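You operate a simulated robot arm through the tools that you are given. There is no shell and no other tool.

You are at the controls of a simulated robot arm. One attempt, no reset.

JOB
Unlock the grey case and set out both power banks.
Fine: turn the lock dial to the number on the lock code card and free the latch; the teal power bank goes in the green bay, the white one in the purple bay; the lid stays open. Set down upright: what you pick out.

The check looks at the end state, three seconds after you hand in, the way a careful person would. Anything else that was tipped, shoved, dropped, spilled or broken makes it a failure. Lids that push on must go on centred and level and be pressed home; caps that screw on are set level and turned clockwise until they are tight.

ROBOT AND FRAMES
A 6-joint arm with a fingered hand, fixed in place. Base frame: the origin is at the foot of the arm, x ahead of it, y to its left, z up. Readings come in m, degrees, newtons and seconds.
With the tool pointing down near the work surface it reaches from about 0.32 to 0.82 m from the base axis. Its first joint turns from -166.0 to 166.0 degrees. Payload 4 kg.
The tool frame sits at the grasp point between the pads (the TCP): z along the fingers, y along the line on which they close. The tips reach 0.026 m beyond it. Largest opening 0.132 m; the body of the gripper starts 0.073 m behind the TCP. The gripper is a hand of 5 fingers: y runs from the thumb to the fingers, the wrist lies at [0, 0, -0.239] in the tool frame, and closing takes about 1.5 s.
Orientation is told as [roll, pitch, yaw] about the base's x, y, z axes, in that order, counted from this pose: with the fingers straight down and closing along the base's y, the tool's x points along the base's -x, its y along +y and its z along -z.

CONTROLS
- The arm moves only by the tool move_arm. Its argument "commands" is a list of rows, each a list of 7 numbers: the turn, a rotation vector about the tool's x, y, z in units of 8 degrees (1.0 is 8 degrees), then the shift along the tool's x, y, z in units of 50 mm (1.0 is 50 mm), then the gripper command, from -1 (fully open) to 1 (shut), values between in proportion. In form: [[ax, ay, az, dx, dy, dz, grip], ...]. A call has 1 to 20 rows; each row shifts and turns the commanded pose from where the row before left it, along the tool's axes as they then stand. A call with a number of a shift or a turn outside -1 to 1 is refused whole. Rows are played at 5 a second. More than 0.05 m and 8.6 degrees between two rows, or a gripper value outside its range, and nothing of the call is played. Where a pose cannot be reached the arm comes as near as it can. A force on the tool above 90 N (or 10 N above the force at the start of the call, whichever is more), or a blocked arm, ends the call early, and 0.2 s more pass. Each finger travels about 0.045 m/s and halts on what it meets, pressing with about 32 N; the grip force reading is that of the motor and also rises with nothing between the fingers. The clock runs only during rows and for 0.2 s after the last one: add rows that do not move to give the fingers time. The reply holds the time, the measured pose of the TCP, the force on the tool along the base axes, the opening and the grip force, in the units named above and with some noise, with the torque about the TCP (base axes, N m) and any sound that the robot's microphone picked up.
- Cameras (640 x 400 px; columns grow to the right, rows downward): "scene" is fixed at [0.3998, -0.4992, 1.5808]; the picture's right is [0.85, -0.52, 0.00], its down [-0.46, -0.75, -0.47] and it looks along [0.25, 0.40, -0.88] (base axes); focal length 214 px, centre (320, 200). "wrist" rides on the gripper at [0.085, 0.002, -0.097] in the tool frame; the picture's right is [-0.02, 1.00, 0.00], its down [-0.75, -0.02, -0.66] and it looks along [-0.66, -0.01, 0.75] (tool axes); focal length 270 px, centre (320, 200). There is no depth. A picture from a camera that has moved, and an enlarged one, comes with that camera's place and axes in the base frame and with its lens.
- get_image(camera): a new picture of that camera. No time passes.
- grasp_type(shape): the hand has 5 fingers and takes this shape, open, in about a second: jaw (thumb against the fingers, like two jaws); tri (thumb and two fingers); tip (a fingertip pinch); poke (one finger out to press); point (the index stretched); flat (the hand flat); cup (the hand cupped); fist (a fist). The gripper value then closes the fingers along that shape, each until it touches; the sizes above hold for jaw. It gives what a move gives, with no picture.
- zoom(camera, box): a new picture of the part [left, top, right, bottom] of that camera's present view, enlarged. No time passes.
- close_job(): hands the job in; it is judged then, once.

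Places have to be worked out from the pictures, the camera data and where the tool is seen. Open the gripper and draw the arm clear of the work before you hand the job in, unless the task says otherwise.

The tools are called after "Request:" as a command line: name --pt "numbers of a row" for each row, then --argument value for the rest, lists and objects as JSON in quotes. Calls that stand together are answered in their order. move_arm: Moves the arm, as the interface text tells. Its arguments: {"type":"object","properties":{"commands":{"type":"array","items":{"type":"array","items":{"type":"number"}}}},"required":["commands"]} The other tools are called the same way: grasp_type (shape) gives the hand a shape; get_image (camera) takes a picture; zoom (camera, box) takes an enlarged picture of a part of a camera's view; close_job () hands the job in.

At the start:

```text
clock: 0.0
position: [0.4609, 0.0267, 1.2697]
orientation: [-0.1, 0.0, -0.1]
force: [-0.3, -0.6, -0.6]
wrist_torque: [-0.05, 0.03, 0.01]
grip_width: 0.1318
gripper_force: 0.1
shape: jaw
```

scene: 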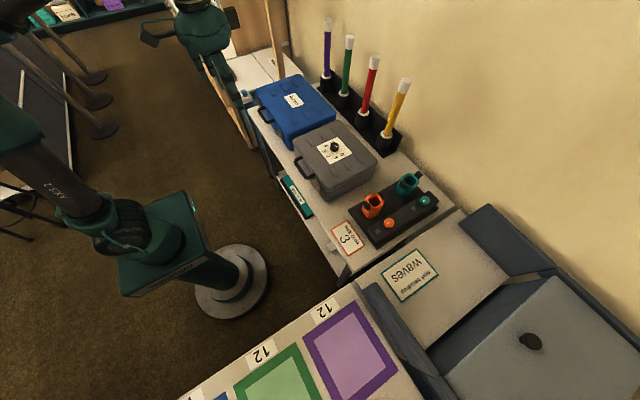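
wrist: 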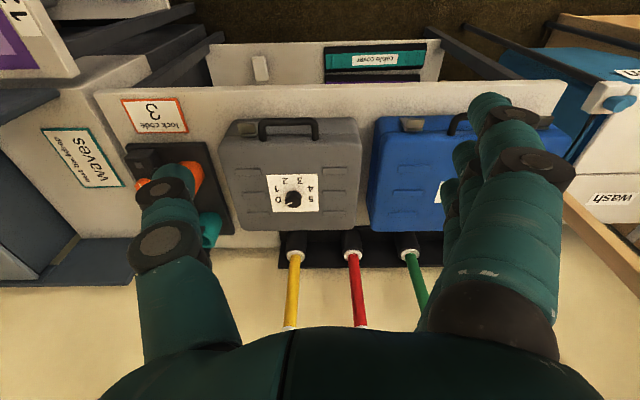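

The scene shows the grey case on a bench with a dial, a lock code card reading "3", and the green/purple bays to the near right. I'll zoom in for detail before moving.

Request:
zoom --camera "scene" --box '[280, 110, 400, 210]'

Request:
zoom --camera "wrist" --box '[110, 80, 380, 250]'

Request:
zoom --camera "scene" --box '[180, 220, 460, 400]'

Request:
zoom --camera "scene" --box '[320, 160, 460, 260]'

```text
4.00 times, centred on (340, 160) of scene
camera zoom: at [0.3998, -0.4992, 1.5808], right [0.85, -0.52, 0.0], down [-0.46, -0.75, -0.47], along [0.25, 0.4, -0.88], focal length 858 px, centre (240, 360)
```

zoom: 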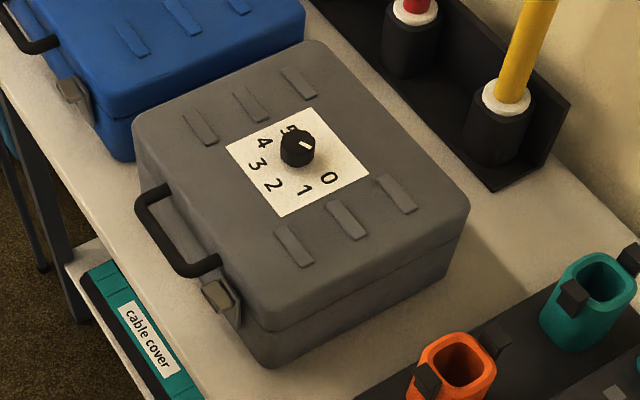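

```text
2.35 times, centred on (245, 165) of wrist
camera zoom: at [0.3766, 0.029, 1.3683], right [0.02, 1.0, 0.0], down [0.75, -0.02, 0.66], along [0.66, -0.01, -0.75], focal length 636 px, centre (496, 282)
```

zoom: 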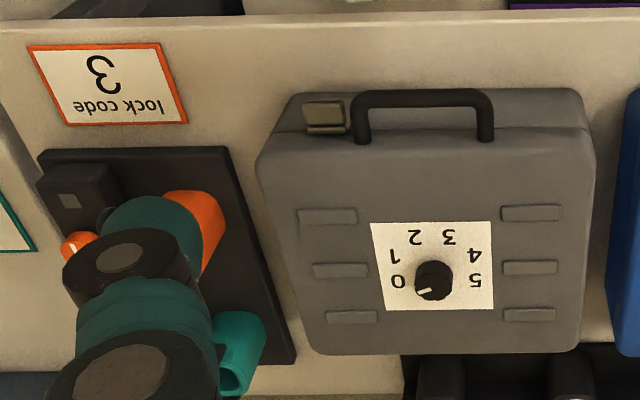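

```text
2.22 times, centred on (320, 310) of scene
camera zoom: at [0.3998, -0.4992, 1.5808], right [0.85, -0.52, 0.0], down [-0.46, -0.75, -0.47], along [0.25, 0.4, -0.88], focal length 477 px, centre (320, -44)
```

zoom: 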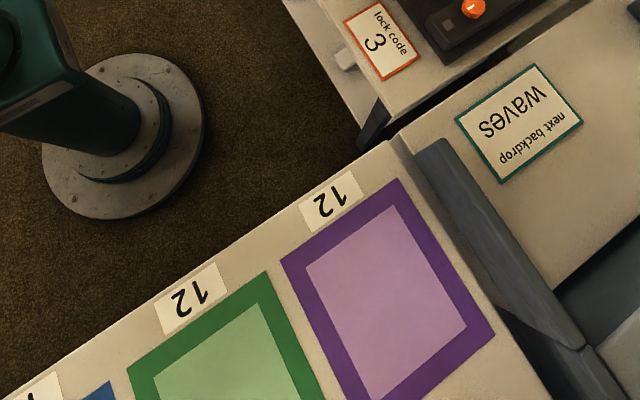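

```text
4.00 times, centred on (390, 210) of scene
camera zoom: at [0.3998, -0.4992, 1.5808], right [0.85, -0.52, 0.0], down [-0.46, -0.75, -0.47], along [0.25, 0.4, -0.88], focal length 858 px, centre (40, 160)
```

zoom: 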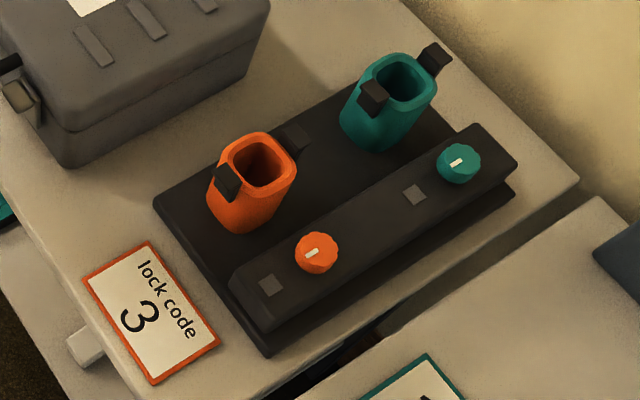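

Triangulating both cameras puts the dial knob at about [0.755, -0.034, 0.937], with the bench top near z≈0.80. I'll bring the wrist camera closer to see the dial pointer, latch and handle.

Request:
move_arm --pt "0 0 0 -0.45 -0.19 0.567 -1" --pt "0 0 0 -0.45 -0.19 0.567 -1" --pt "0 0 0 -0.45 -0.19 0.567 -1" --pt "0 0 0 -0.45 -0.19 0.567 -1" --pt "0 0 0 -0.45 -0.19 0.567 -1" --pt "0 0 0 -0.45 -0.19 0.567 -1"

Request:
get_image --camera "wrist"

Request:
zoom --camera "wrist" --box '[240, 120, 400, 240]'

```text
clock: 1.4
position: [0.5966, -0.0306, 1.1022]
orientation: [0.0, -0.1, 0.1]
force: [0.2, 0.1, 0.3]
wrist_torque: [0.0, -0.01, -0.01]
grip_width: 0.1316
gripper_force: 0.0
shape: jaw
```

```text
taken
camera wrist: at [0.5116, -0.0296, 1.1989], right [0.02, 1.0, 0.0], down [0.75, -0.02, 0.66], along [0.66, -0.01, -0.75], focal length 270 px, centre (320, 200)
```

wrist: 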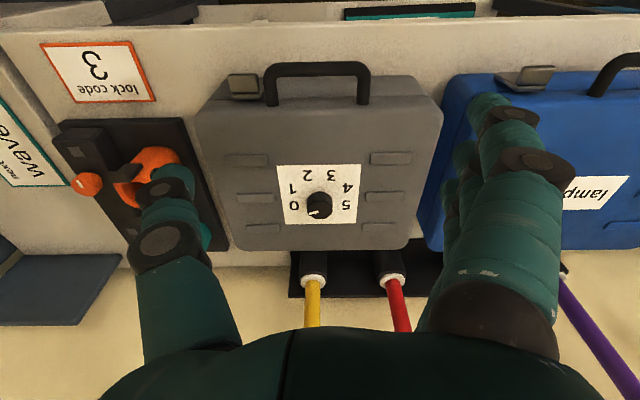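

```text
3.33 times, centred on (320, 180) of wrist
camera zoom: at [0.5116, -0.0296, 1.1989], right [0.02, 1.0, 0.0], down [0.75, -0.02, 0.66], along [0.66, -0.01, -0.75], focal length 901 px, centre (320, 267)
```

zoom: 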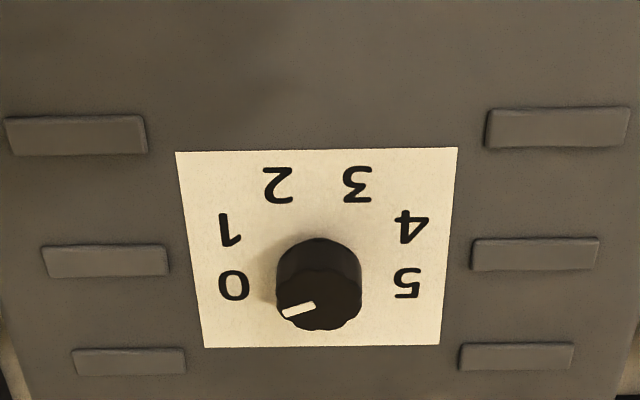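

The dial labels sit on a 45° spacing, increasing clockwise (seen from above), and the pointer is presently at 0, so "3" is +135° clockwise. Now I'll look closely at the latch and handle.

Request:
zoom --camera "wrist" --box '[190, 50, 390, 175]'

Request:
zoom --camera "scene" --box '[285, 140, 365, 210]'

Request:
get_image --camera "scene"

```text
3.20 times, centred on (290, 112) of wrist
camera zoom: at [0.5116, -0.0296, 1.1989], right [0.02, 1.0, 0.0], down [0.75, -0.02, 0.66], along [0.66, -0.01, -0.75], focal length 865 px, centre (416, 480)
```

zoom: 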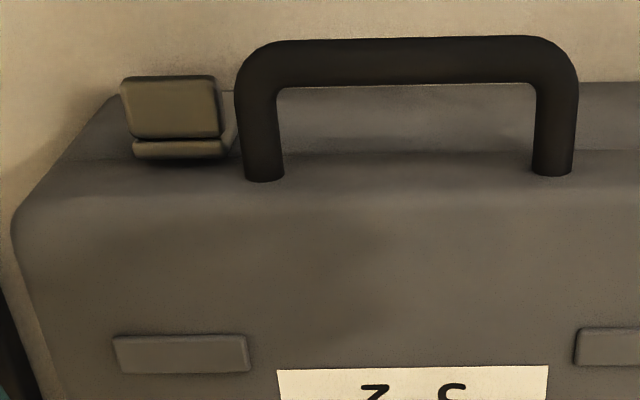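

```text
5.71 times, centred on (325, 175) of scene
camera zoom: at [0.3998, -0.4992, 1.5808], right [0.85, -0.52, 0.0], down [-0.46, -0.75, -0.47], along [0.25, 0.4, -0.88], focal length 1226 px, centre (291, 343)
```

zoom: 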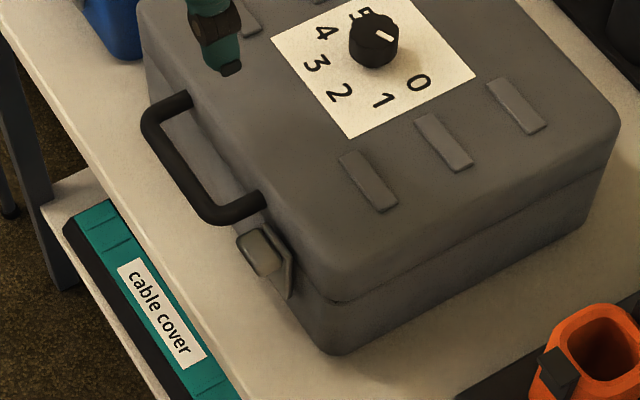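

```text
taken
```

scene: 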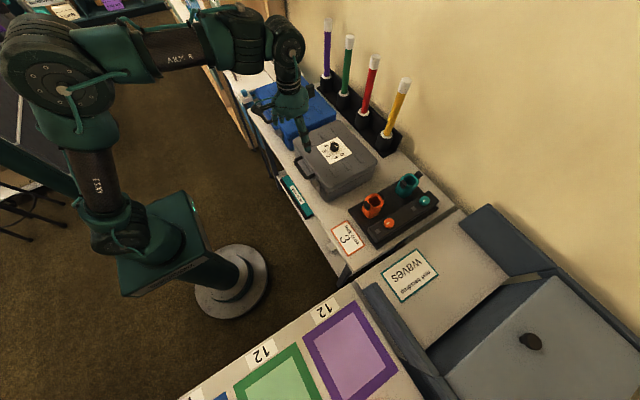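

The latch (brass tab) is on the front face at y≈-0.1 beside the handle; the dial must be set first. I'll try the "tri" hand shape in free air and look at how the fingers stand, since it should suit the 34 mm knob.

Request:
grasp_type --shape "tri"

Request:
get_image --camera "wrist"

```text
clock: 2.3
position: [0.596, -0.0319, 1.1006]
orientation: [0.0, 0.0, 0.0]
force: [0.3, 0.0, -0.5]
wrist_torque: [0.0, 0.01, 0.01]
grip_width: 0.1317
gripper_force: 0.0
shape: tri
```

```text
taken
camera wrist: at [0.5115, -0.0295, 1.1988], right [0.02, 1.0, 0.0], down [0.75, -0.02, 0.66], along [0.66, -0.01, -0.75], focal length 270 px, centre (320, 200)
```

wrist: 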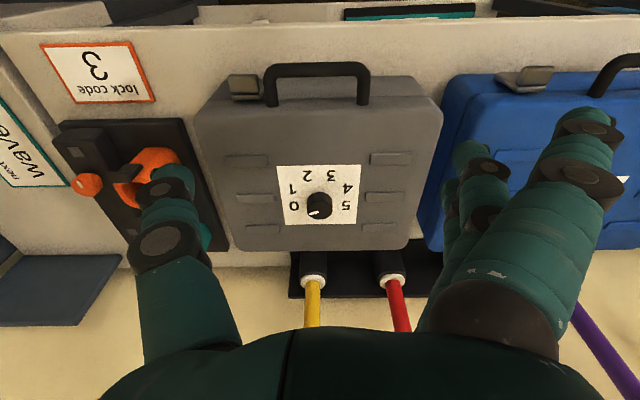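

In tri, two fingers fold outward and two face the thumb. I'll close partway in free air to see where the pads meet relative to the TCP.

Request:
move_arm --pt "0 0 0 0 0 0 0.5" --pt "0 0 0 0 0 0 0.5" --pt "0 0 0 0 0 0 0.5" --pt "0 0 0 0 0 0 0.5" --pt "0 0 0 0 0 0 0.5" --pt "0 0 0 0 0 0 0.5"

Request:
get_image --camera "wrist"

Request:
zoom --camera "scene" --box '[230, 60, 390, 170]'

```text
clock: 3.7
position: [0.5961, -0.0313, 1.1019]
orientation: [0.0, 0.0, 0.0]
force: [-0.8, 0.6, -0.1]
wrist_torque: [0.01, 0.03, -0.02]
grip_width: 0.0336
gripper_force: 0.1
shape: tri
```

```text
taken
camera wrist: at [0.5116, -0.0296, 1.1987], right [0.02, 1.0, 0.0], down [0.75, -0.02, 0.66], along [0.66, -0.01, -0.75], focal length 270 px, centre (320, 200)
```

wrist: 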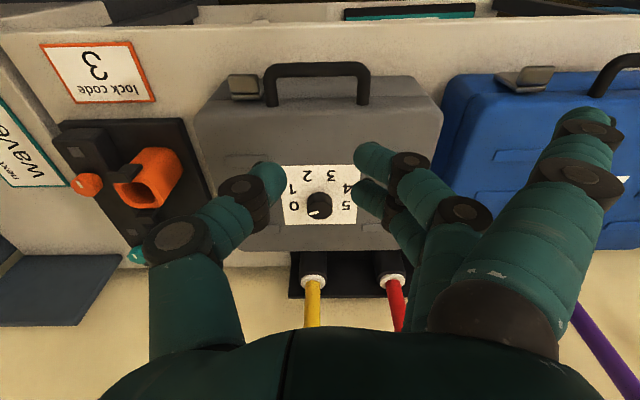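

```text
3.64 times, centred on (310, 115) of scene
camera zoom: at [0.3998, -0.4992, 1.5808], right [0.85, -0.52, 0.0], down [-0.46, -0.75, -0.47], along [0.25, 0.4, -0.88], focal length 780 px, centre (356, 509)
```

zoom: 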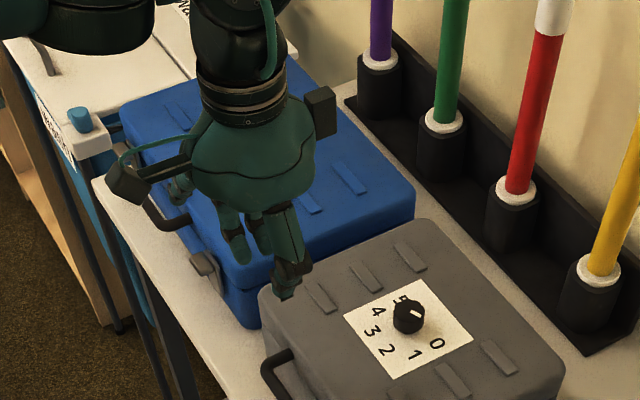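

Tri gives a symmetric three-point grip centred on the TCP. I'll move over the knob (est. [0.756, -0.033]) staying high, and look again to refine its position.

Request:
move_arm --pt "0 0 0 -0.8 -0.01 0.36 -0.1" --pt "0 0 0 -0.8 -0.01 0.36 -0.1" --pt "0 0 0 -0.8 -0.01 0.36 -0.1" --pt "0 0 0 -0.8 -0.01 0.36 -0.1" --pt "0 0 0 0 0 0 -0.1"

Request:
get_image --camera "wrist"

Request:
zoom --camera "scene" --box '[280, 80, 400, 180]'

```text
clock: 4.9
position: [0.7584, -0.0315, 1.0294]
orientation: [0.0, 0.0, 0.0]
force: [0.0, -0.3, 0.5]
wrist_torque: [-0.01, 0.0, -0.01]
grip_width: 0.0716
gripper_force: 0.0
shape: tri
```

```text
taken
camera wrist: at [0.6732, -0.0293, 1.1271], right [0.02, 1.0, 0.0], down [0.75, -0.02, 0.66], along [0.66, -0.01, -0.75], focal length 270 px, centre (320, 200)
```

wrist: 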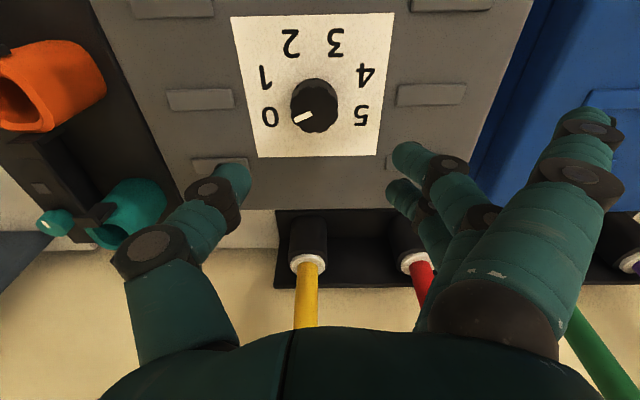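

```text
4.00 times, centred on (340, 130) of scene
camera zoom: at [0.3998, -0.4992, 1.5808], right [0.85, -0.52, 0.0], down [-0.46, -0.75, -0.47], along [0.25, 0.4, -0.88], focal length 858 px, centre (240, 480)
```

zoom: 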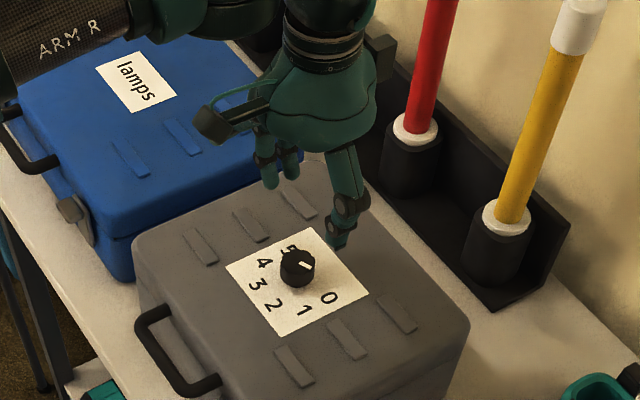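

Refined knob axis ≈ [0.753, -0.034], top z≈0.94, lid top ≈0.915. I'll centre over it and pre-rotate the hand -64° so the 135° clockwise turn fits in one stroke.

Request:
move_arm --pt "0 0 0 0.108 -0.05 0 -0.1" --pt "0 0 -1 0 0 0 -0.1" --pt "0 0 -1 0 0 0 -0.1" --pt "0 0 -1 0 0 0 -0.1" --pt "0 0 -1 0 0 0 -0.1" --pt "0 0 -1 0 0 0 -0.1" --pt "0 0 -1 0 0 0 -0.1" --pt "0 0 -1 0 0 0 -0.1" --pt "0 0 -1 0 0 0 -0.1" --pt "0 0 0 0 0 0 -0.1"

Request:
get_image --camera "wrist"

```text
clock: 7.1
position: [0.7514, -0.0343, 1.0289]
orientation: [-0.1, -0.1, 64.1]
force: [0.0, -0.6, 1.0]
wrist_torque: [0.0, -0.01, -0.01]
grip_width: 0.0719
gripper_force: 0.0
shape: tri
```

```text
taken
camera wrist: at [0.7119, -0.1092, 1.1268], right [-0.89, 0.46, 0.0], down [0.34, 0.67, 0.66], along [0.3, 0.59, -0.75], focal length 270 px, centre (320, 200)
```

wrist: 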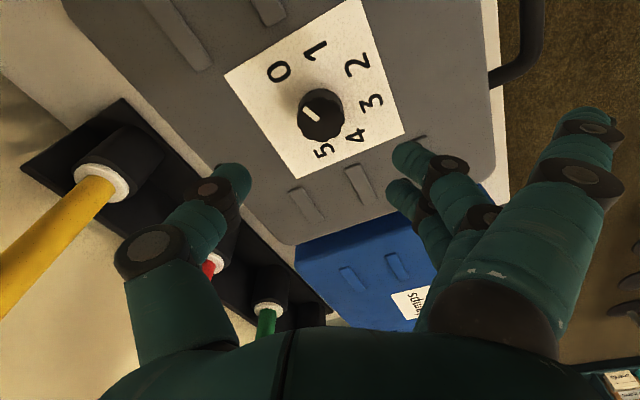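

The knob lines up exactly with the tool axis. I descend to TCP z≈0.946 (tips ~5 mm above the lid) and close on the knob.

Request:
move_arm --pt "0 0 0 -0.02 0.01 0.6 -0.1" --pt "0 0 0 0 0 0.6 -0.1" --pt "0 0 0 0 0 0.3 -0.1" --pt "0 0 0 0 0 0.16 -0.1" --pt "0 0 0 0 0 0 -0.1"

Request:
get_image --camera "wrist"

Request:
zoom --camera "scene" --box '[280, 90, 400, 190]'

```text
clock: 8.3
position: [0.7506, -0.0331, 0.9468]
orientation: [-0.1, 0.1, 64.0]
force: [-0.7, -2.8, 13.2]
wrist_torque: [0.23, 0.57, 0.1]
grip_width: 0.0717
gripper_force: 0.0
shape: tri
```

```text
taken
camera wrist: at [0.7117, -0.1088, 1.0442], right [-0.89, 0.46, 0.0], down [0.34, 0.67, 0.66], along [0.3, 0.58, -0.75], focal length 270 px, centre (320, 200)
```

wrist: 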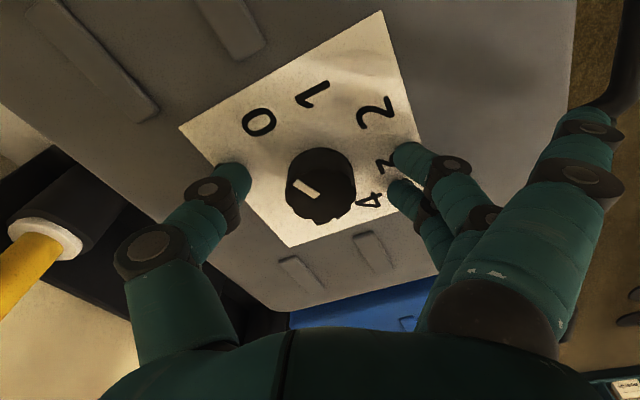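

```text
4.00 times, centred on (340, 140) of scene
camera zoom: at [0.3998, -0.4992, 1.5808], right [0.85, -0.52, 0.0], down [-0.46, -0.75, -0.47], along [0.25, 0.4, -0.88], focal length 858 px, centre (240, 440)
```

zoom: 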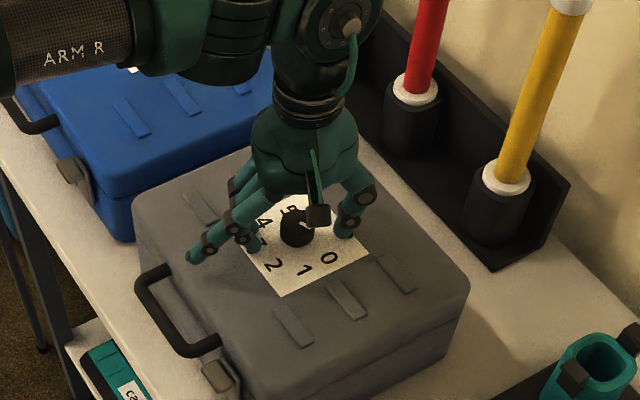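

A 13 N upward reaction shows the tips just touching the lid; I'll back up 5 mm and then close on the knob.

Request:
move_arm --pt "0 0 0 0 0 -0.12 -0.1" --pt "0 0 0 0 0 0 -0.1"

```text
clock: 8.9
position: [0.7498, -0.0338, 0.9511]
orientation: [0.0, 0.0, 64.0]
force: [-0.5, 1.1, -0.3]
wrist_torque: [-0.02, 0.03, 0.0]
grip_width: 0.0721
gripper_force: 0.0
shape: tri
```

Free of contact now. The knob looks ~2–3 mm toward tool +y, so I nudge that way and close.

Request:
move_arm --pt "0 0 0 0 0.05 0 -0.1" --pt "0 0 0 0 0 0 0.6" --pt "0 0 0 0 0 0 0.6" --pt "0 0 0 0 0 0 0.8" --pt "0 0 0 0 0 0 0.8" --pt "0 0 0 0 0 0 1" --pt "0 0 0 0 0 0 1" --pt "0 0 0 0 0 0 1"

Request:
get_image --camera "wrist"

```text
clock: 10.7
position: [0.7493, -0.0312, 0.9514]
orientation: [0.1, 0.0, 64.1]
force: [2.1, 0.5, -1.9]
wrist_torque: [0.01, -0.05, 0.0]
grip_width: 0.0238
gripper_force: 32.1
shape: tri
```

```text
taken
camera wrist: at [0.7099, -0.1071, 1.0491], right [-0.89, 0.46, 0.0], down [0.34, 0.67, 0.66], along [0.3, 0.59, -0.75], focal length 270 px, centre (320, 200)
```

wrist: 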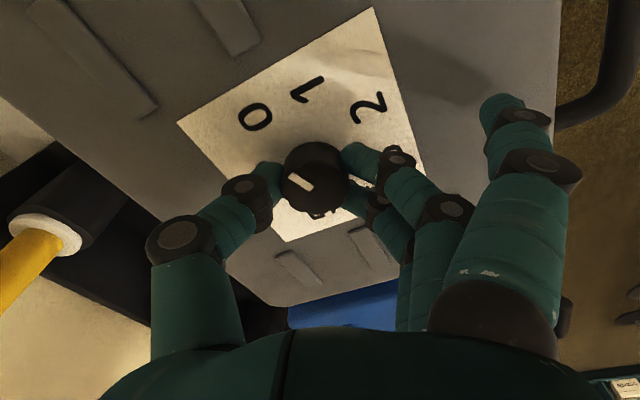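

Solid three-point grip (32 N). Now I turn clockwise in stages and check how the dial follows.

Request:
move_arm --pt "0 0 0.95 0 0 0 1" --pt "0 0 0.95 0 0 0 1" --pt "0 0 0.95 0 0 0 1" --pt "0 0 0.95 0 0 0 1" --pt "0 0 0.95 0 0 0 1" --pt "0 0 0.95 0 0 0 1" --pt "0 0 0 0 0 0 1"

Request:
get_image --camera "wrist"

```text
clock: 12.3
position: [0.75, -0.0317, 0.9517]
orientation: [-0.1, -0.1, 18.2]
force: [21.8, -0.2, -9.0]
wrist_torque: [0.08, -0.38, 0.06]
grip_width: 0.0236
gripper_force: 32.5
shape: tri
```

```text
taken
camera wrist: at [0.6691, -0.0569, 1.0493], right [-0.29, 0.96, 0.0], down [0.72, 0.22, 0.66], along [0.63, 0.19, -0.75], focal length 270 px, centre (320, 200)
```

wrist: 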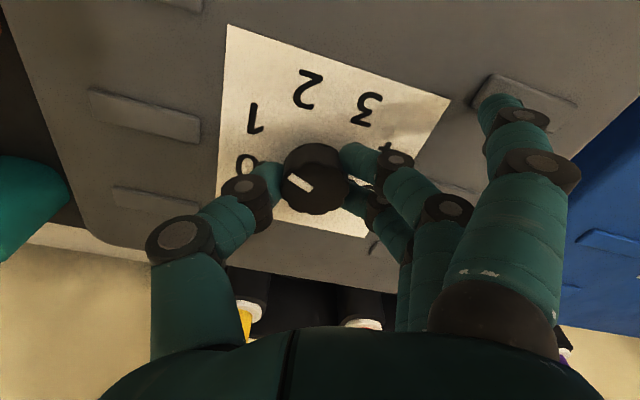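

The dial is following; a side force of 22 N along +x suggests the axis is a few mm further +x, so I shift that way and keep turning.

Request:
move_arm --pt "0 0 0 -0.057 -0.019 0 1" --pt "0 0 0.95 0 0 0 1" --pt "0 0 0.95 0 0 0 1" --pt "0 0 0.95 0 0 0 1" --pt "0 0 0.95 0 0 0 1" --pt "0 0 0.95 0 0 0 1" --pt "0 0 0 0 0 0 1"

Request:
get_image --camera "wrist"

```text
clock: 13.9
position: [0.753, -0.0326, 0.952]
orientation: [-0.1, -0.1, -19.8]
force: [10.0, -12.4, -9.3]
wrist_torque: [-0.16, -0.16, 0.03]
grip_width: 0.0239
gripper_force: 32.0
shape: tri
```

```text
taken
camera wrist: at [0.673, -0.0028, 1.0494], right [0.36, 0.93, 0.0], down [0.7, -0.27, 0.66], along [0.62, -0.24, -0.75], focal length 270 px, centre (320, 200)
```

wrist: 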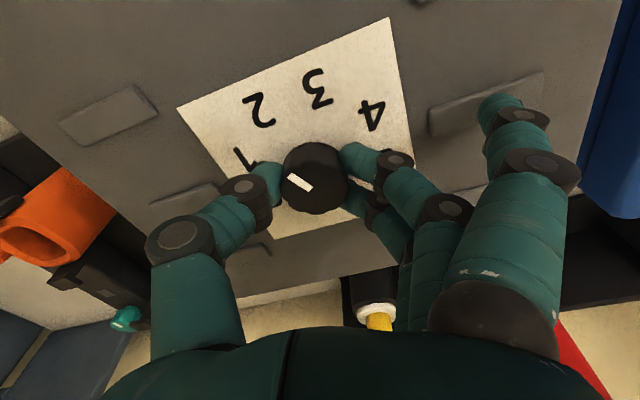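

84° done, dial still following. I trim the centring slightly and turn the remaining ~51°.

Request:
move_arm --pt "0 0 0 -0.042 -0.028 0 1" --pt "0 0 0.91 0 0 0 1" --pt "0 0 0.91 0 0 0 1" --pt "0 0 0.91 0 0 0 1" --pt "0 0 0.91 0 0 0 1" --pt "0 0 0.91 0 0 0 1" --pt "0 0 0.91 0 0 0 1" --pt "0 0 0.91 0 0 0 1" --pt "0 0 0 0 0 0 1"

Request:
get_image --camera "wrist"

```text
clock: 15.9
position: [0.7536, -0.0357, 0.9509]
orientation: [0.0, 0.0, -70.7]
force: [-4.5, -20.2, -3.7]
wrist_torque: [-0.3, 0.08, 0.08]
grip_width: 0.0236
gripper_force: 31.5
shape: tri
```

```text
taken
camera wrist: at [0.7269, 0.045, 1.0495], right [0.95, 0.31, 0.0], down [0.23, -0.72, 0.66], along [0.2, -0.63, -0.75], focal length 270 px, centre (320, 200)
```

wrist: 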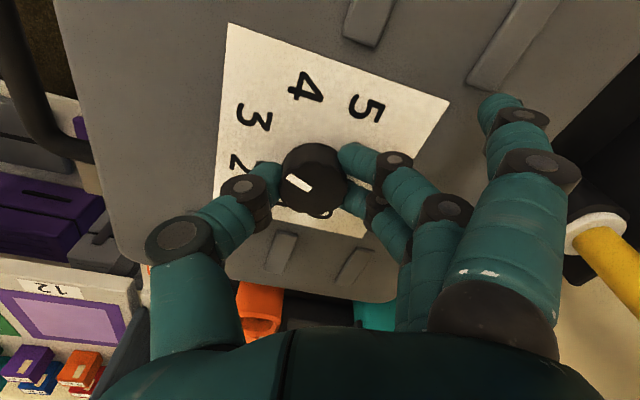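

The pointer line now aligns with "3" by my geometry. I release the knob, rise, and inspect it unobstructed.

Request:
move_arm --pt "0 0 0 0 0 0 -0.1" --pt "0 0 0 0 0 0 -0.1" --pt "0 0 0 0 0 0 -0.1" --pt "0 0 0 0 0 0 -0.1" --pt "0 0 0 0 0 -0.5 -0.1" --pt "0 0 0 0 0 -1 -0.1" --pt "0 0 0 0 0 -0.5 -0.1" --pt "0 0 0 0 0 0 -0.1"

Request:
get_image --camera "wrist"

Request:
zoom --camera "scene" --box '[290, 110, 370, 170]'

```text
clock: 17.7
position: [0.7529, -0.0357, 1.0525]
orientation: [0.0, 0.1, -70.6]
force: [-0.2, 1.1, 1.0]
wrist_torque: [0.0, 0.02, -0.02]
grip_width: 0.0717
gripper_force: 0.1
shape: tri
```

```text
taken
camera wrist: at [0.7258, 0.0445, 1.1493], right [0.95, 0.31, 0.0], down [0.24, -0.71, 0.66], along [0.21, -0.62, -0.75], focal length 270 px, centre (320, 200)
```

wrist: 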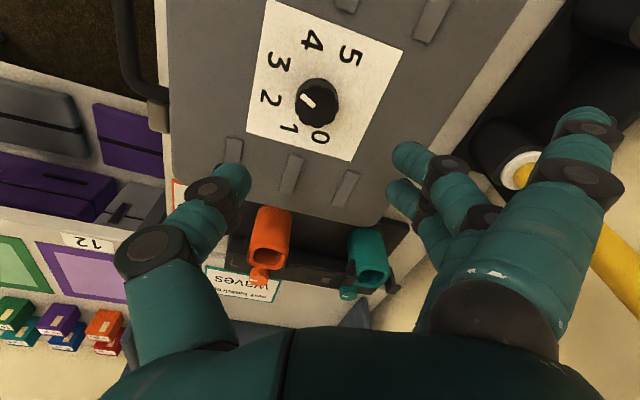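

```text
6.67 times, centred on (330, 140) of scene
camera zoom: at [0.3998, -0.4992, 1.5808], right [0.85, -0.52, 0.0], down [-0.46, -0.75, -0.47], along [0.25, 0.4, -0.88], focal length 1430 px, centre (253, 600)
```

zoom: 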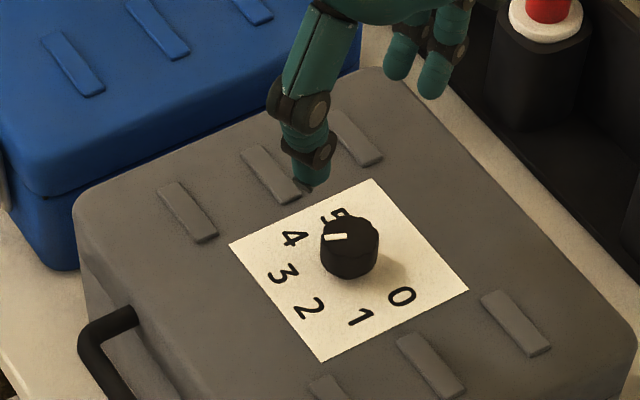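

The pointer seems to aim at 3; I'll zoom further to verify exactness.

Request:
zoom --camera "scene" --box '[316, 130, 352, 156]'

Request:
zoom --camera "wrist" --box '[240, 0, 410, 170]'

```text
15.38 times, centred on (334, 143) of scene
camera zoom: at [0.3998, -0.4992, 1.5808], right [0.85, -0.52, 0.0], down [-0.46, -0.75, -0.47], along [0.25, 0.4, -0.88], focal length 3300 px, centre (105, 1077)
```

zoom: 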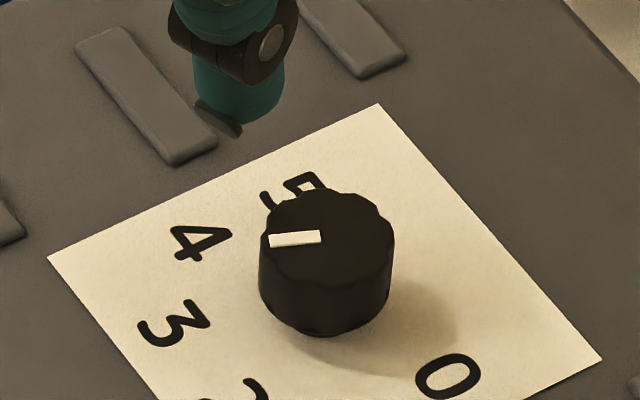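

```text
2.35 times, centred on (325, 85) of wrist
camera zoom: at [0.7258, 0.0445, 1.1493], right [0.95, 0.31, 0.0], down [0.24, -0.71, 0.66], along [0.21, -0.62, -0.75], focal length 636 px, centre (308, 471)
```

zoom: 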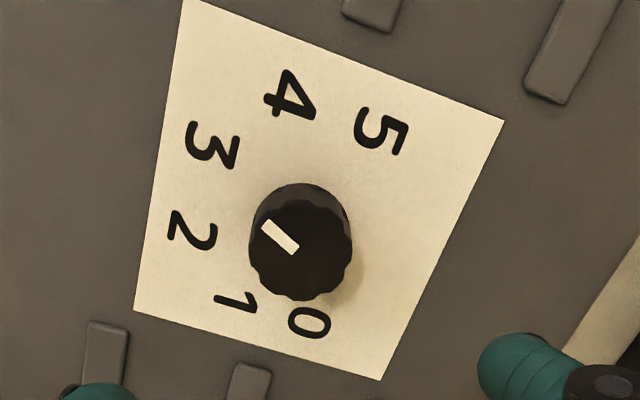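

Both views confirm the pointer's line is on "3" (within a degree or so). Now I raise, unwind the yaw and back off to pitch the hand so the wrist camera sees the front latch.

Request:
move_arm --pt "0 0 -0.98 0 0 -0.2 -0.1" --pt "0 0 -0.98 0 0 -0.2 -0.1" --pt "0 0 -0.98 0 0 -0.2 -0.1" --pt "0 0 -0.98 0 0 -0.2 -0.1" --pt "0 0 -0.98 0 0 -0.2 -0.1" --pt "0 0 -0.98 0 0 -0.2 -0.1" --pt "0 0 -0.98 0 0 -0.2 -0.1" --pt "0 0 -0.98 0 0 -0.2 -0.1" --pt "0 0 -0.98 0 0 -0.2 -0.1" --pt "0 0 0 0.9 -0.25 0 -0.1" --pt "0 0 0 0.9 -0.25 0 -0.1" --pt "0 0 0 0.9 -0.25 0 -0.1" --pt "0 0 0 0.9 -0.25 0 -0.1" --pt "0 0 0 0.9 -0.2 0 -0.1" --pt "0 0 0 0 0 0 -0.1"

Request:
move_arm --pt "0 -0.94 0 0 0 0 -0.1" --pt "0 -0.94 0 0 0 0 -0.1" --pt "0 -0.94 0 0 0 0 -0.1" --pt "0 -0.94 0 0 0 0 -0.1" --pt "0 -0.94 0 0 0 0 -0.1" --pt "0 -0.94 0 0 0 0 -0.1" --pt "0 0 0 0 0 0 -0.1"

Request:
get_image --camera "wrist"

Request:
get_image --camera "scene"

```text
clock: 20.9
position: [0.5126, -0.0944, 1.1309]
orientation: [0.0, 0.0, -0.1]
force: [-0.3, 1.1, 0.6]
wrist_torque: [0.0, 0.02, -0.01]
grip_width: 0.072
gripper_force: 0.2
shape: tri
out of reach, approached as far as the arm can: row 6, 7, 8, 9
```

```text
clock: 22.5
position: [0.5121, -0.094, 1.1338]
orientation: [0.0, -45.2, 0.0]
force: [-0.7, 0.4, 0.3]
wrist_torque: [0.02, 0.02, -0.01]
grip_width: 0.0716
gripper_force: 0.0
shape: tri
```

```text
taken
camera wrist: at [0.3835, -0.0912, 1.1419], right [0.01, 1.0, 0.01], down [0.06, -0.02, 1.0], along [1.0, -0.01, -0.06], focal length 270 px, centre (320, 200)
```

wrist: 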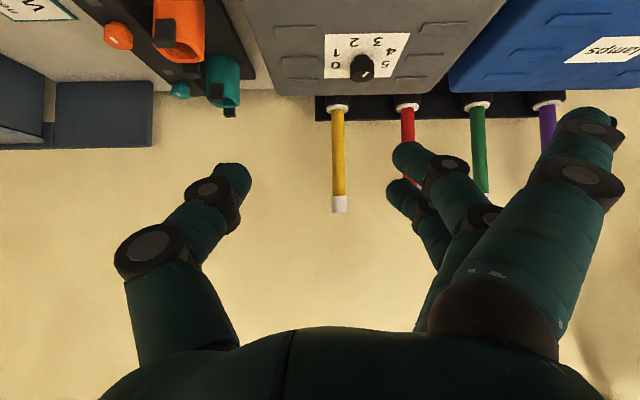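

```text
taken
```

scene: 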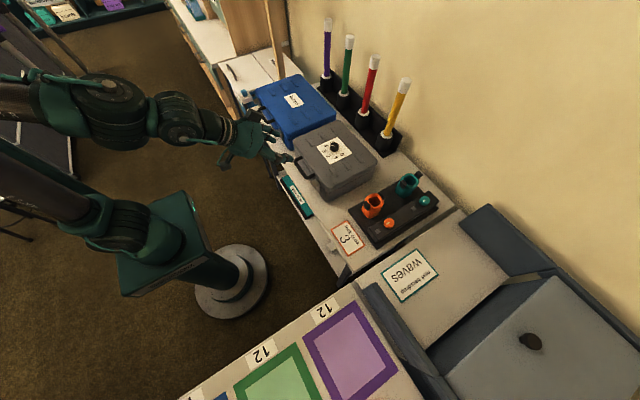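

The pitched camera now looks horizontally. I lower the hand about 0.2 m to put the latch in view, staying clear of the handle (x≈0.59).

Request:
move_arm --pt "0 0 0 0.566 0 0.566 -0.1" --pt "0 0 0 0.566 0 0.566 -0.1" --pt "0 0 0 0.566 0 0.566 -0.1" --pt "0 0 0 0.566 0 0.566 -0.1" --pt "0 0 0 0.4 0 0.4 -0.1" --pt "0 0 0 0 0 0 -0.1"

Request:
get_image --camera "wrist"

Request:
zoom --camera "wrist" --box '[230, 110, 430, 260]'

```text
clock: 23.9
position: [0.5093, -0.0934, 0.9445]
orientation: [0.0, -45.3, 0.0]
force: [0.1, -1.3, 1.0]
wrist_torque: [-0.03, 0.0, -0.04]
grip_width: 0.0717
gripper_force: 0.1
shape: tri
```

```text
taken
camera wrist: at [0.3818, -0.0914, 0.9539], right [0.01, 1.0, 0.01], down [0.06, -0.01, 1.0], along [1.0, -0.01, -0.06], focal length 270 px, centre (320, 200)
```

wrist: 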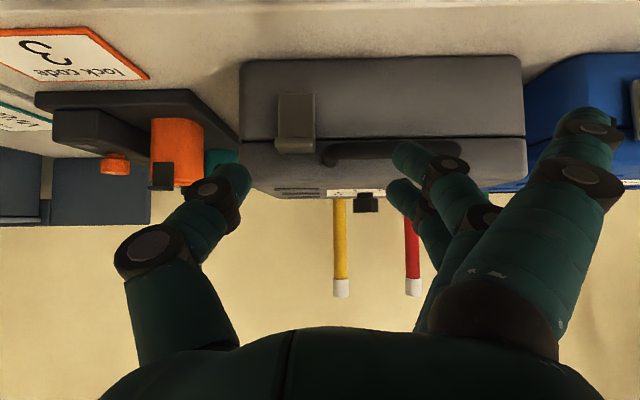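

```text
2.67 times, centred on (330, 185) of wrist
camera zoom: at [0.3818, -0.0914, 0.9539], right [0.01, 1.0, 0.01], down [0.06, -0.01, 1.0], along [1.0, -0.01, -0.06], focal length 721 px, centre (293, 240)
```

zoom: 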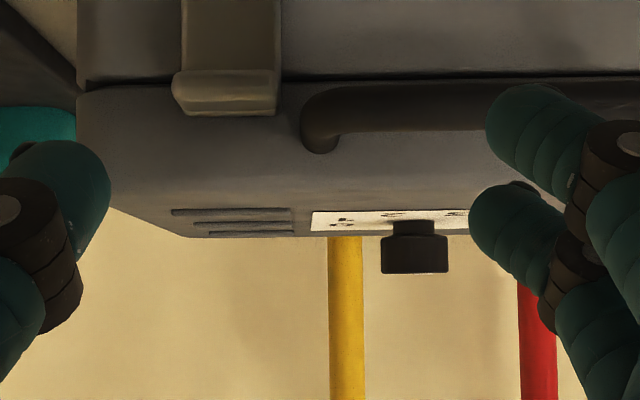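

The latch is a tan tab straddling the seam (seam z≈0.88) at y≈-0.117, z 0.845–0.897, bottom leaning outward. I'll view it from the side at 45° yaw to understand its hinge.

Request:
move_arm --pt "0 0 0 0 -0.78 0 -0.1" --pt "0 0 0 0 -0.78 0 -0.1" --pt "0 0 0 0 -0.78 0 -0.1" --pt "-0.663 0 -0.663 0 0 0 -0.1" --pt "-0.663 0 -0.663 0 0 0 -0.1" --pt "-0.663 0 -0.663 0 0 0 -0.1" --pt "-0.663 0 -0.663 0 0 0 -0.1" --pt "-0.663 0 -0.663 0 0 0 -0.1" --pt "-0.663 0 -0.663 0 0 0 -0.1" --pt "0 0 0 0 0 0 -0.1"

Request:
get_image --camera "wrist"

Request:
zoom --camera "wrist" --box '[240, 80, 400, 200]'

```text
clock: 26.1
position: [0.5131, -0.2108, 0.9456]
orientation: [-0.3, -45.1, 45.2]
force: [-0.5, -0.4, 0.3]
wrist_torque: [-0.02, 0.01, 0.0]
grip_width: 0.0719
gripper_force: 0.0
shape: tri
```

```text
taken
camera wrist: at [0.4201, -0.3003, 0.9546], right [-0.7, 0.72, 0.01], down [0.06, 0.04, 1.0], along [0.71, 0.7, -0.07], focal length 270 px, centre (320, 200)
```

wrist: 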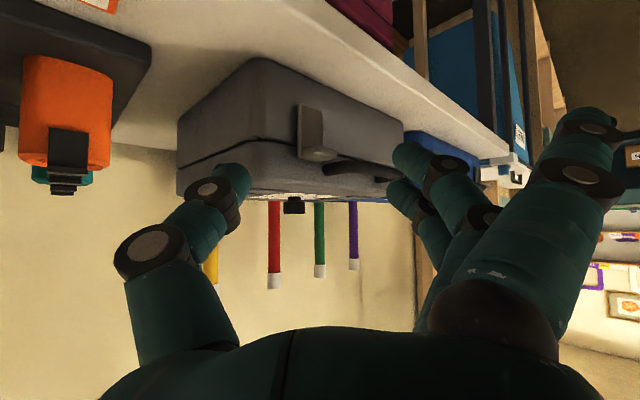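

```text
3.33 times, centred on (320, 140) of wrist
camera zoom: at [0.4201, -0.3003, 0.9546], right [-0.7, 0.72, 0.01], down [0.06, 0.04, 1.0], along [0.71, 0.7, -0.07], focal length 901 px, centre (320, 400)
```

zoom: 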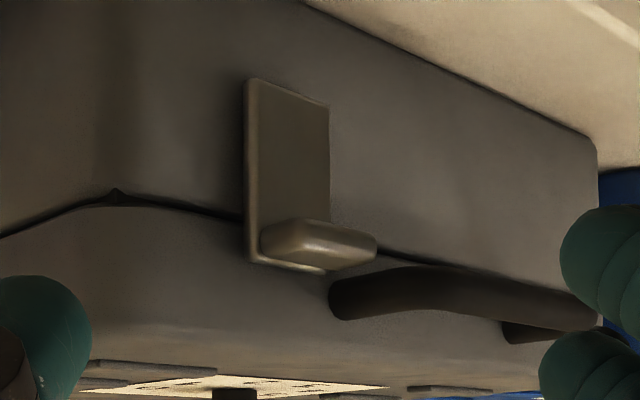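

Now it's clear: the latch is a flat plate on the base with a tab sticking out at its top (free) end, so it should flip outward/down about its lower edge. I'll return the hand to vertical, higher up, and set the poke finger.

Request:
move_arm --pt "0.663 0 0.663 -0.24 0 -0.24 -0.1" --pt "0.663 0 0.663 -0.24 0 -0.24 -0.1" --pt "0.663 0 0.663 -0.24 0 -0.24 -0.1" --pt "0.663 0 0.663 -0.24 0 -0.24 -0.1" --pt "0.663 0 0.663 -0.24 0 -0.24 -0.1" --pt "0.663 0 0.663 -0.24 0 -0.24 -0.1" --pt "0 0.94 0 0 0 0 -1" --pt "0 0.94 0 0 0 0 -1" --pt "0 0.94 0 0 0 0 -1" --pt "0 0.94 0 0 0 0 -1" --pt "0 0.94 0 0 0 0 -1" --pt "0 0.94 0 0 0 0 -1" --pt "0 0 0 0 0 0 -1"

Request:
grasp_type --shape "poke"

Request:
get_image --camera "wrist"

Request:
zoom --camera "scene" --box '[200, 100, 400, 230]'

```text
clock: 28.9
position: [0.5126, -0.2094, 1.0459]
orientation: [0.1, 0.0, 0.0]
force: [-0.5, 0.1, -0.3]
wrist_torque: [0.01, 0.02, 0.0]
grip_width: 0.1317
gripper_force: 0.2
shape: tri
```

```text
clock: 29.8
position: [0.5131, -0.2097, 1.0465]
orientation: [0.1, 0.0, 0.0]
force: [0.3, -0.6, -0.7]
wrist_torque: [0.0, 0.01, 0.02]
grip_width: 0.0
gripper_force: 0.1
shape: poke
```

```text
taken
camera wrist: at [0.4267, -0.2084, 1.1443], right [0.02, 1.0, 0.0], down [0.75, -0.02, 0.66], along [0.66, -0.01, -0.75], focal length 270 px, centre (320, 200)
```

wrist: 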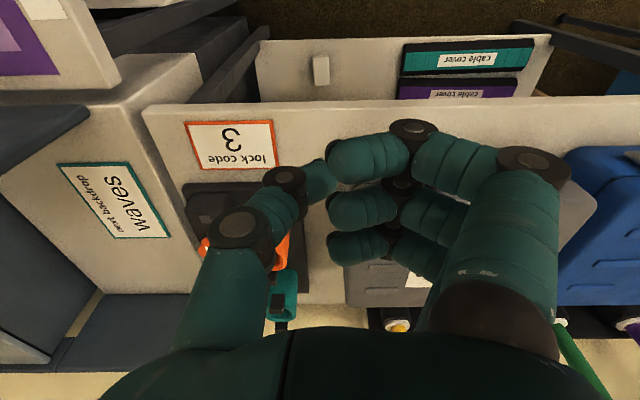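

```text
3.08 times, centred on (300, 165) of scene
camera zoom: at [0.3998, -0.4992, 1.5808], right [0.85, -0.52, 0.0], down [-0.46, -0.75, -0.47], along [0.25, 0.4, -0.88], focal length 660 px, centre (382, 308)
```

zoom: 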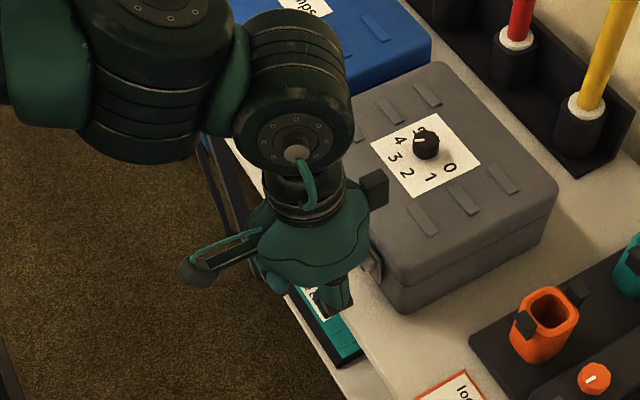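

In "poke" all visible fingers are curled and I can't see the extended one. I'll try "point" and compare.

Request:
grasp_type --shape "point"

Request:
get_image --camera "wrist"

Request:
zoom --camera "scene" --box '[240, 140, 360, 220]'

```text
clock: 30.7
position: [0.5106, -0.2093, 1.0467]
orientation: [0.1, 0.0, 0.0]
force: [0.2, 0.4, 0.2]
wrist_torque: [-0.02, 0.01, 0.0]
grip_width: 0.126
gripper_force: 0.1
shape: point
```

```text
taken
camera wrist: at [0.4267, -0.2084, 1.1443], right [0.02, 1.0, 0.0], down [0.75, -0.02, 0.66], along [0.66, -0.01, -0.75], focal length 270 px, centre (320, 200)
```

wrist: 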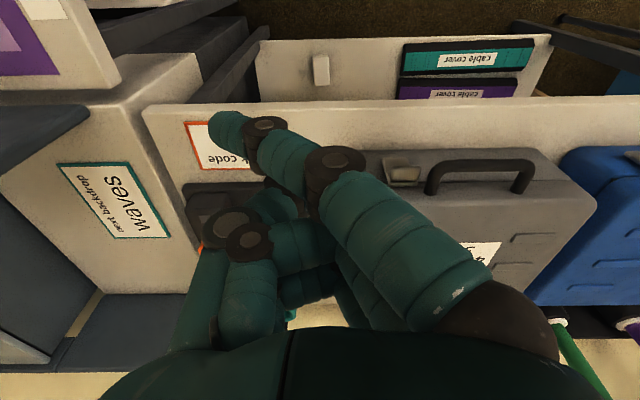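

```text
5.00 times, centred on (300, 180) of scene
camera zoom: at [0.3998, -0.4992, 1.5808], right [0.85, -0.52, 0.0], down [-0.46, -0.75, -0.47], along [0.25, 0.4, -0.88], focal length 1072 px, centre (420, 300)
```

zoom: 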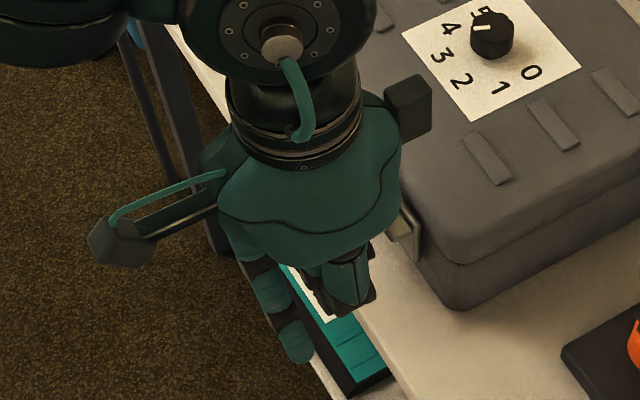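

"Point" puts the index tip near tool (0.035, -0.04, 0.00), with curled knuckles at similar depth. I'll also check the "tip" shape, which may allow pinching the latch tab directly.

Request:
grasp_type --shape "tip"

Request:
get_image --camera "wrist"

Request:
zoom --camera "scene" --box '[240, 140, 360, 220]'

```text
clock: 31.6
position: [0.5115, -0.2106, 1.0477]
orientation: [0.1, 0.0, 0.0]
force: [0.3, -1.0, -0.8]
wrist_torque: [0.0, -0.01, -0.01]
grip_width: 0.1317
gripper_force: 0.1
shape: tip
```

```text
taken
camera wrist: at [0.4267, -0.2084, 1.1443], right [0.02, 1.0, 0.0], down [0.75, -0.02, 0.66], along [0.66, -0.01, -0.75], focal length 270 px, centre (320, 200)
```

wrist: 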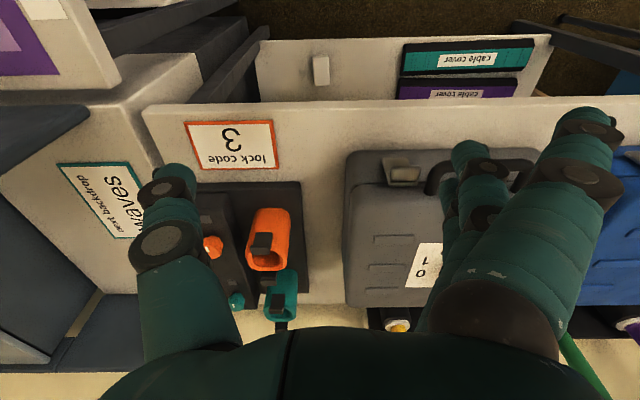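

```text
5.00 times, centred on (300, 180) of scene
camera zoom: at [0.3998, -0.4992, 1.5808], right [0.85, -0.52, 0.0], down [-0.46, -0.75, -0.47], along [0.25, 0.4, -0.88], focal length 1072 px, centre (420, 300)
```

zoom: 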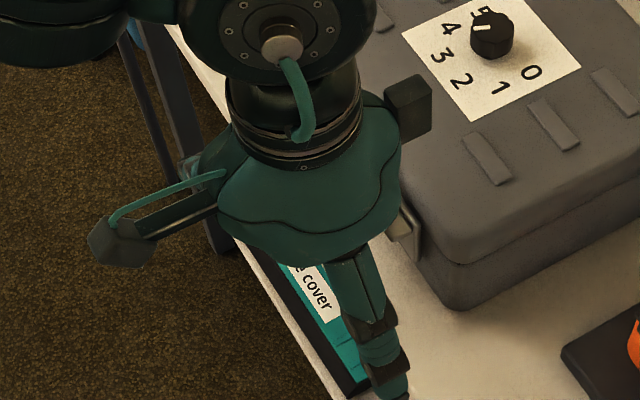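

"Tip"/"tri" leave unused fingers extended. My plan: point the hand horizontally at the case with the thumb above and two fingers below the tab ("tri"), pinch it and pull it outward. First I set tri and pitch the tool forward, well back from the case.

Request:
grasp_type --shape "tri"

Request:
move_arm --pt "0 -0.94 0 0 0.2 0 -0.1" --pt "0 -0.94 0 0 0.2 0 -0.1" --pt "0 -0.94 0 0 0.2 0 -0.1" --pt "0 -0.94 0 0 0.2 0 -0.1" --pt "0 -0.94 0 0 0.2 0 -0.1" --pt "0 -0.94 0 0 0.2 0 -0.1" --pt "0 -0.94 0 0 0 0 -0.1" --pt "0 -0.94 0 0 0 0 -0.1" --pt "0 -0.94 0 0 0 0 -0.1" --pt "0 -0.94 0 0 0 0 -0.1" --pt "0 0 0 0 0 0 -0.1"

```text
clock: 32.5
position: [0.5112, -0.21, 1.046]
orientation: [0.0, 0.0, 0.1]
force: [0.1, 0.6, -0.7]
wrist_torque: [0.03, 0.0, 0.0]
grip_width: 0.1319
gripper_force: 0.2
shape: tri
```

```text
clock: 34.9
position: [0.5184, -0.1531, 1.0496]
orientation: [-0.1, -75.1, 0.0]
force: [-0.4, 0.2, 0.8]
wrist_torque: [0.04, 0.0, 0.0]
grip_width: 0.0736
gripper_force: 0.0
shape: tri
out of reach, approached as far as the arm can: row 10
```

Pitch reached -75° (15° below horizontal), which is adequate. Now I roll about the tool axis by -90° so the thumb is on top and fingers below.

Request:
move_arm --pt "0 0 -0.94 0 0 0 -0.1" --pt "0 0 -0.94 0 0 0 -0.1" --pt "0 0 -0.94 0 0 0 -0.1" --pt "0 0 -0.94 0 0 0 -0.1" --pt "0 0 -0.94 0 0 0 -0.1" --pt "0 0 -0.94 0 0 0 -0.1" --pt "0 0 -0.94 0 0 0 -0.1" --pt "0 0 -0.94 0 0 0 -0.1" --pt "0 0 -0.94 0 0 0 -0.1" --pt "0 0 -0.94 0 0 0 -0.1" --pt "0 0 -0.94 0 0 0 -0.1" --pt "0 0 -0.94 0 0 0 -0.1" --pt "0 0 0 0 0 0 -0.1"

Request:
get_image --camera "wrist"

Request:
get_image --camera "scene"

```text
clock: 37.7
position: [0.5258, 0.0145, 1.0964]
orientation: [-75.3, 0.2, 89.6]
force: [0.2, 0.2, 0.9]
wrist_torque: [0.03, 0.01, -0.01]
grip_width: 0.0732
gripper_force: 0.0
shape: tri
out of reach, approached as far as the arm can: row 4, 5, 6, 7, 8, 9, 10, 11, 12
```

```text
taken
camera wrist: at [0.4301, -0.0696, 1.1207], right [-0.25, 0.02, -0.97], down [-0.63, 0.76, 0.18], along [0.74, 0.65, -0.18], focal length 270 px, centre (320, 200)
```

wrist: 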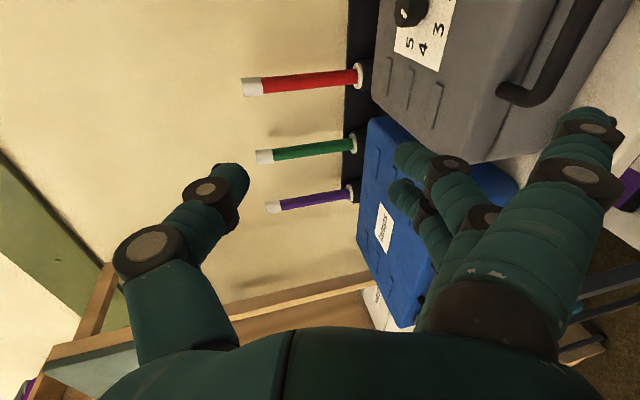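

```text
taken
```

scene: 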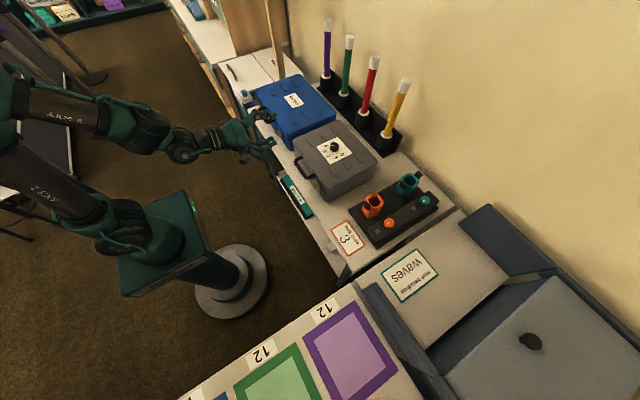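

The orientation was reached but the arm drifted to y≈+0.01 because of reach. I'll check whether it can go to the pre-grasp line (y≈-0.118) a bit further forward, still above handle height.

Request:
move_arm --pt "0 0 0 0.8 0 0.3 -0.1" --pt "0 0 0 0.8 0 0.3 -0.1" --pt "0 0 0 0.8 0 0 -0.1" --pt "0 0 0 0.2 0 0 -0.1" --pt "0 0 0 0 0 0 -0.1"

Request:
get_image --camera "scene"

```text
clock: 38.9
position: [0.5457, 0.0068, 1.0724]
orientation: [-75.5, 0.2, 89.0]
force: [-0.2, 0.0, 0.5]
wrist_torque: [0.02, 0.0, 0.0]
grip_width: 0.0734
gripper_force: 0.0
shape: tri
out of reach, approached as far as the arm can: row 1, 2, 3, 4
```

```text
taken
```

scene: 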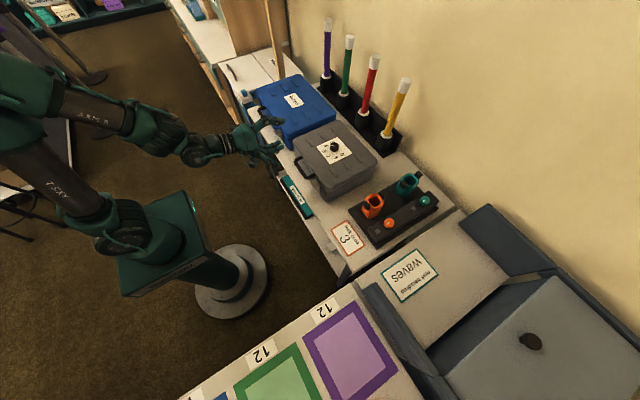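

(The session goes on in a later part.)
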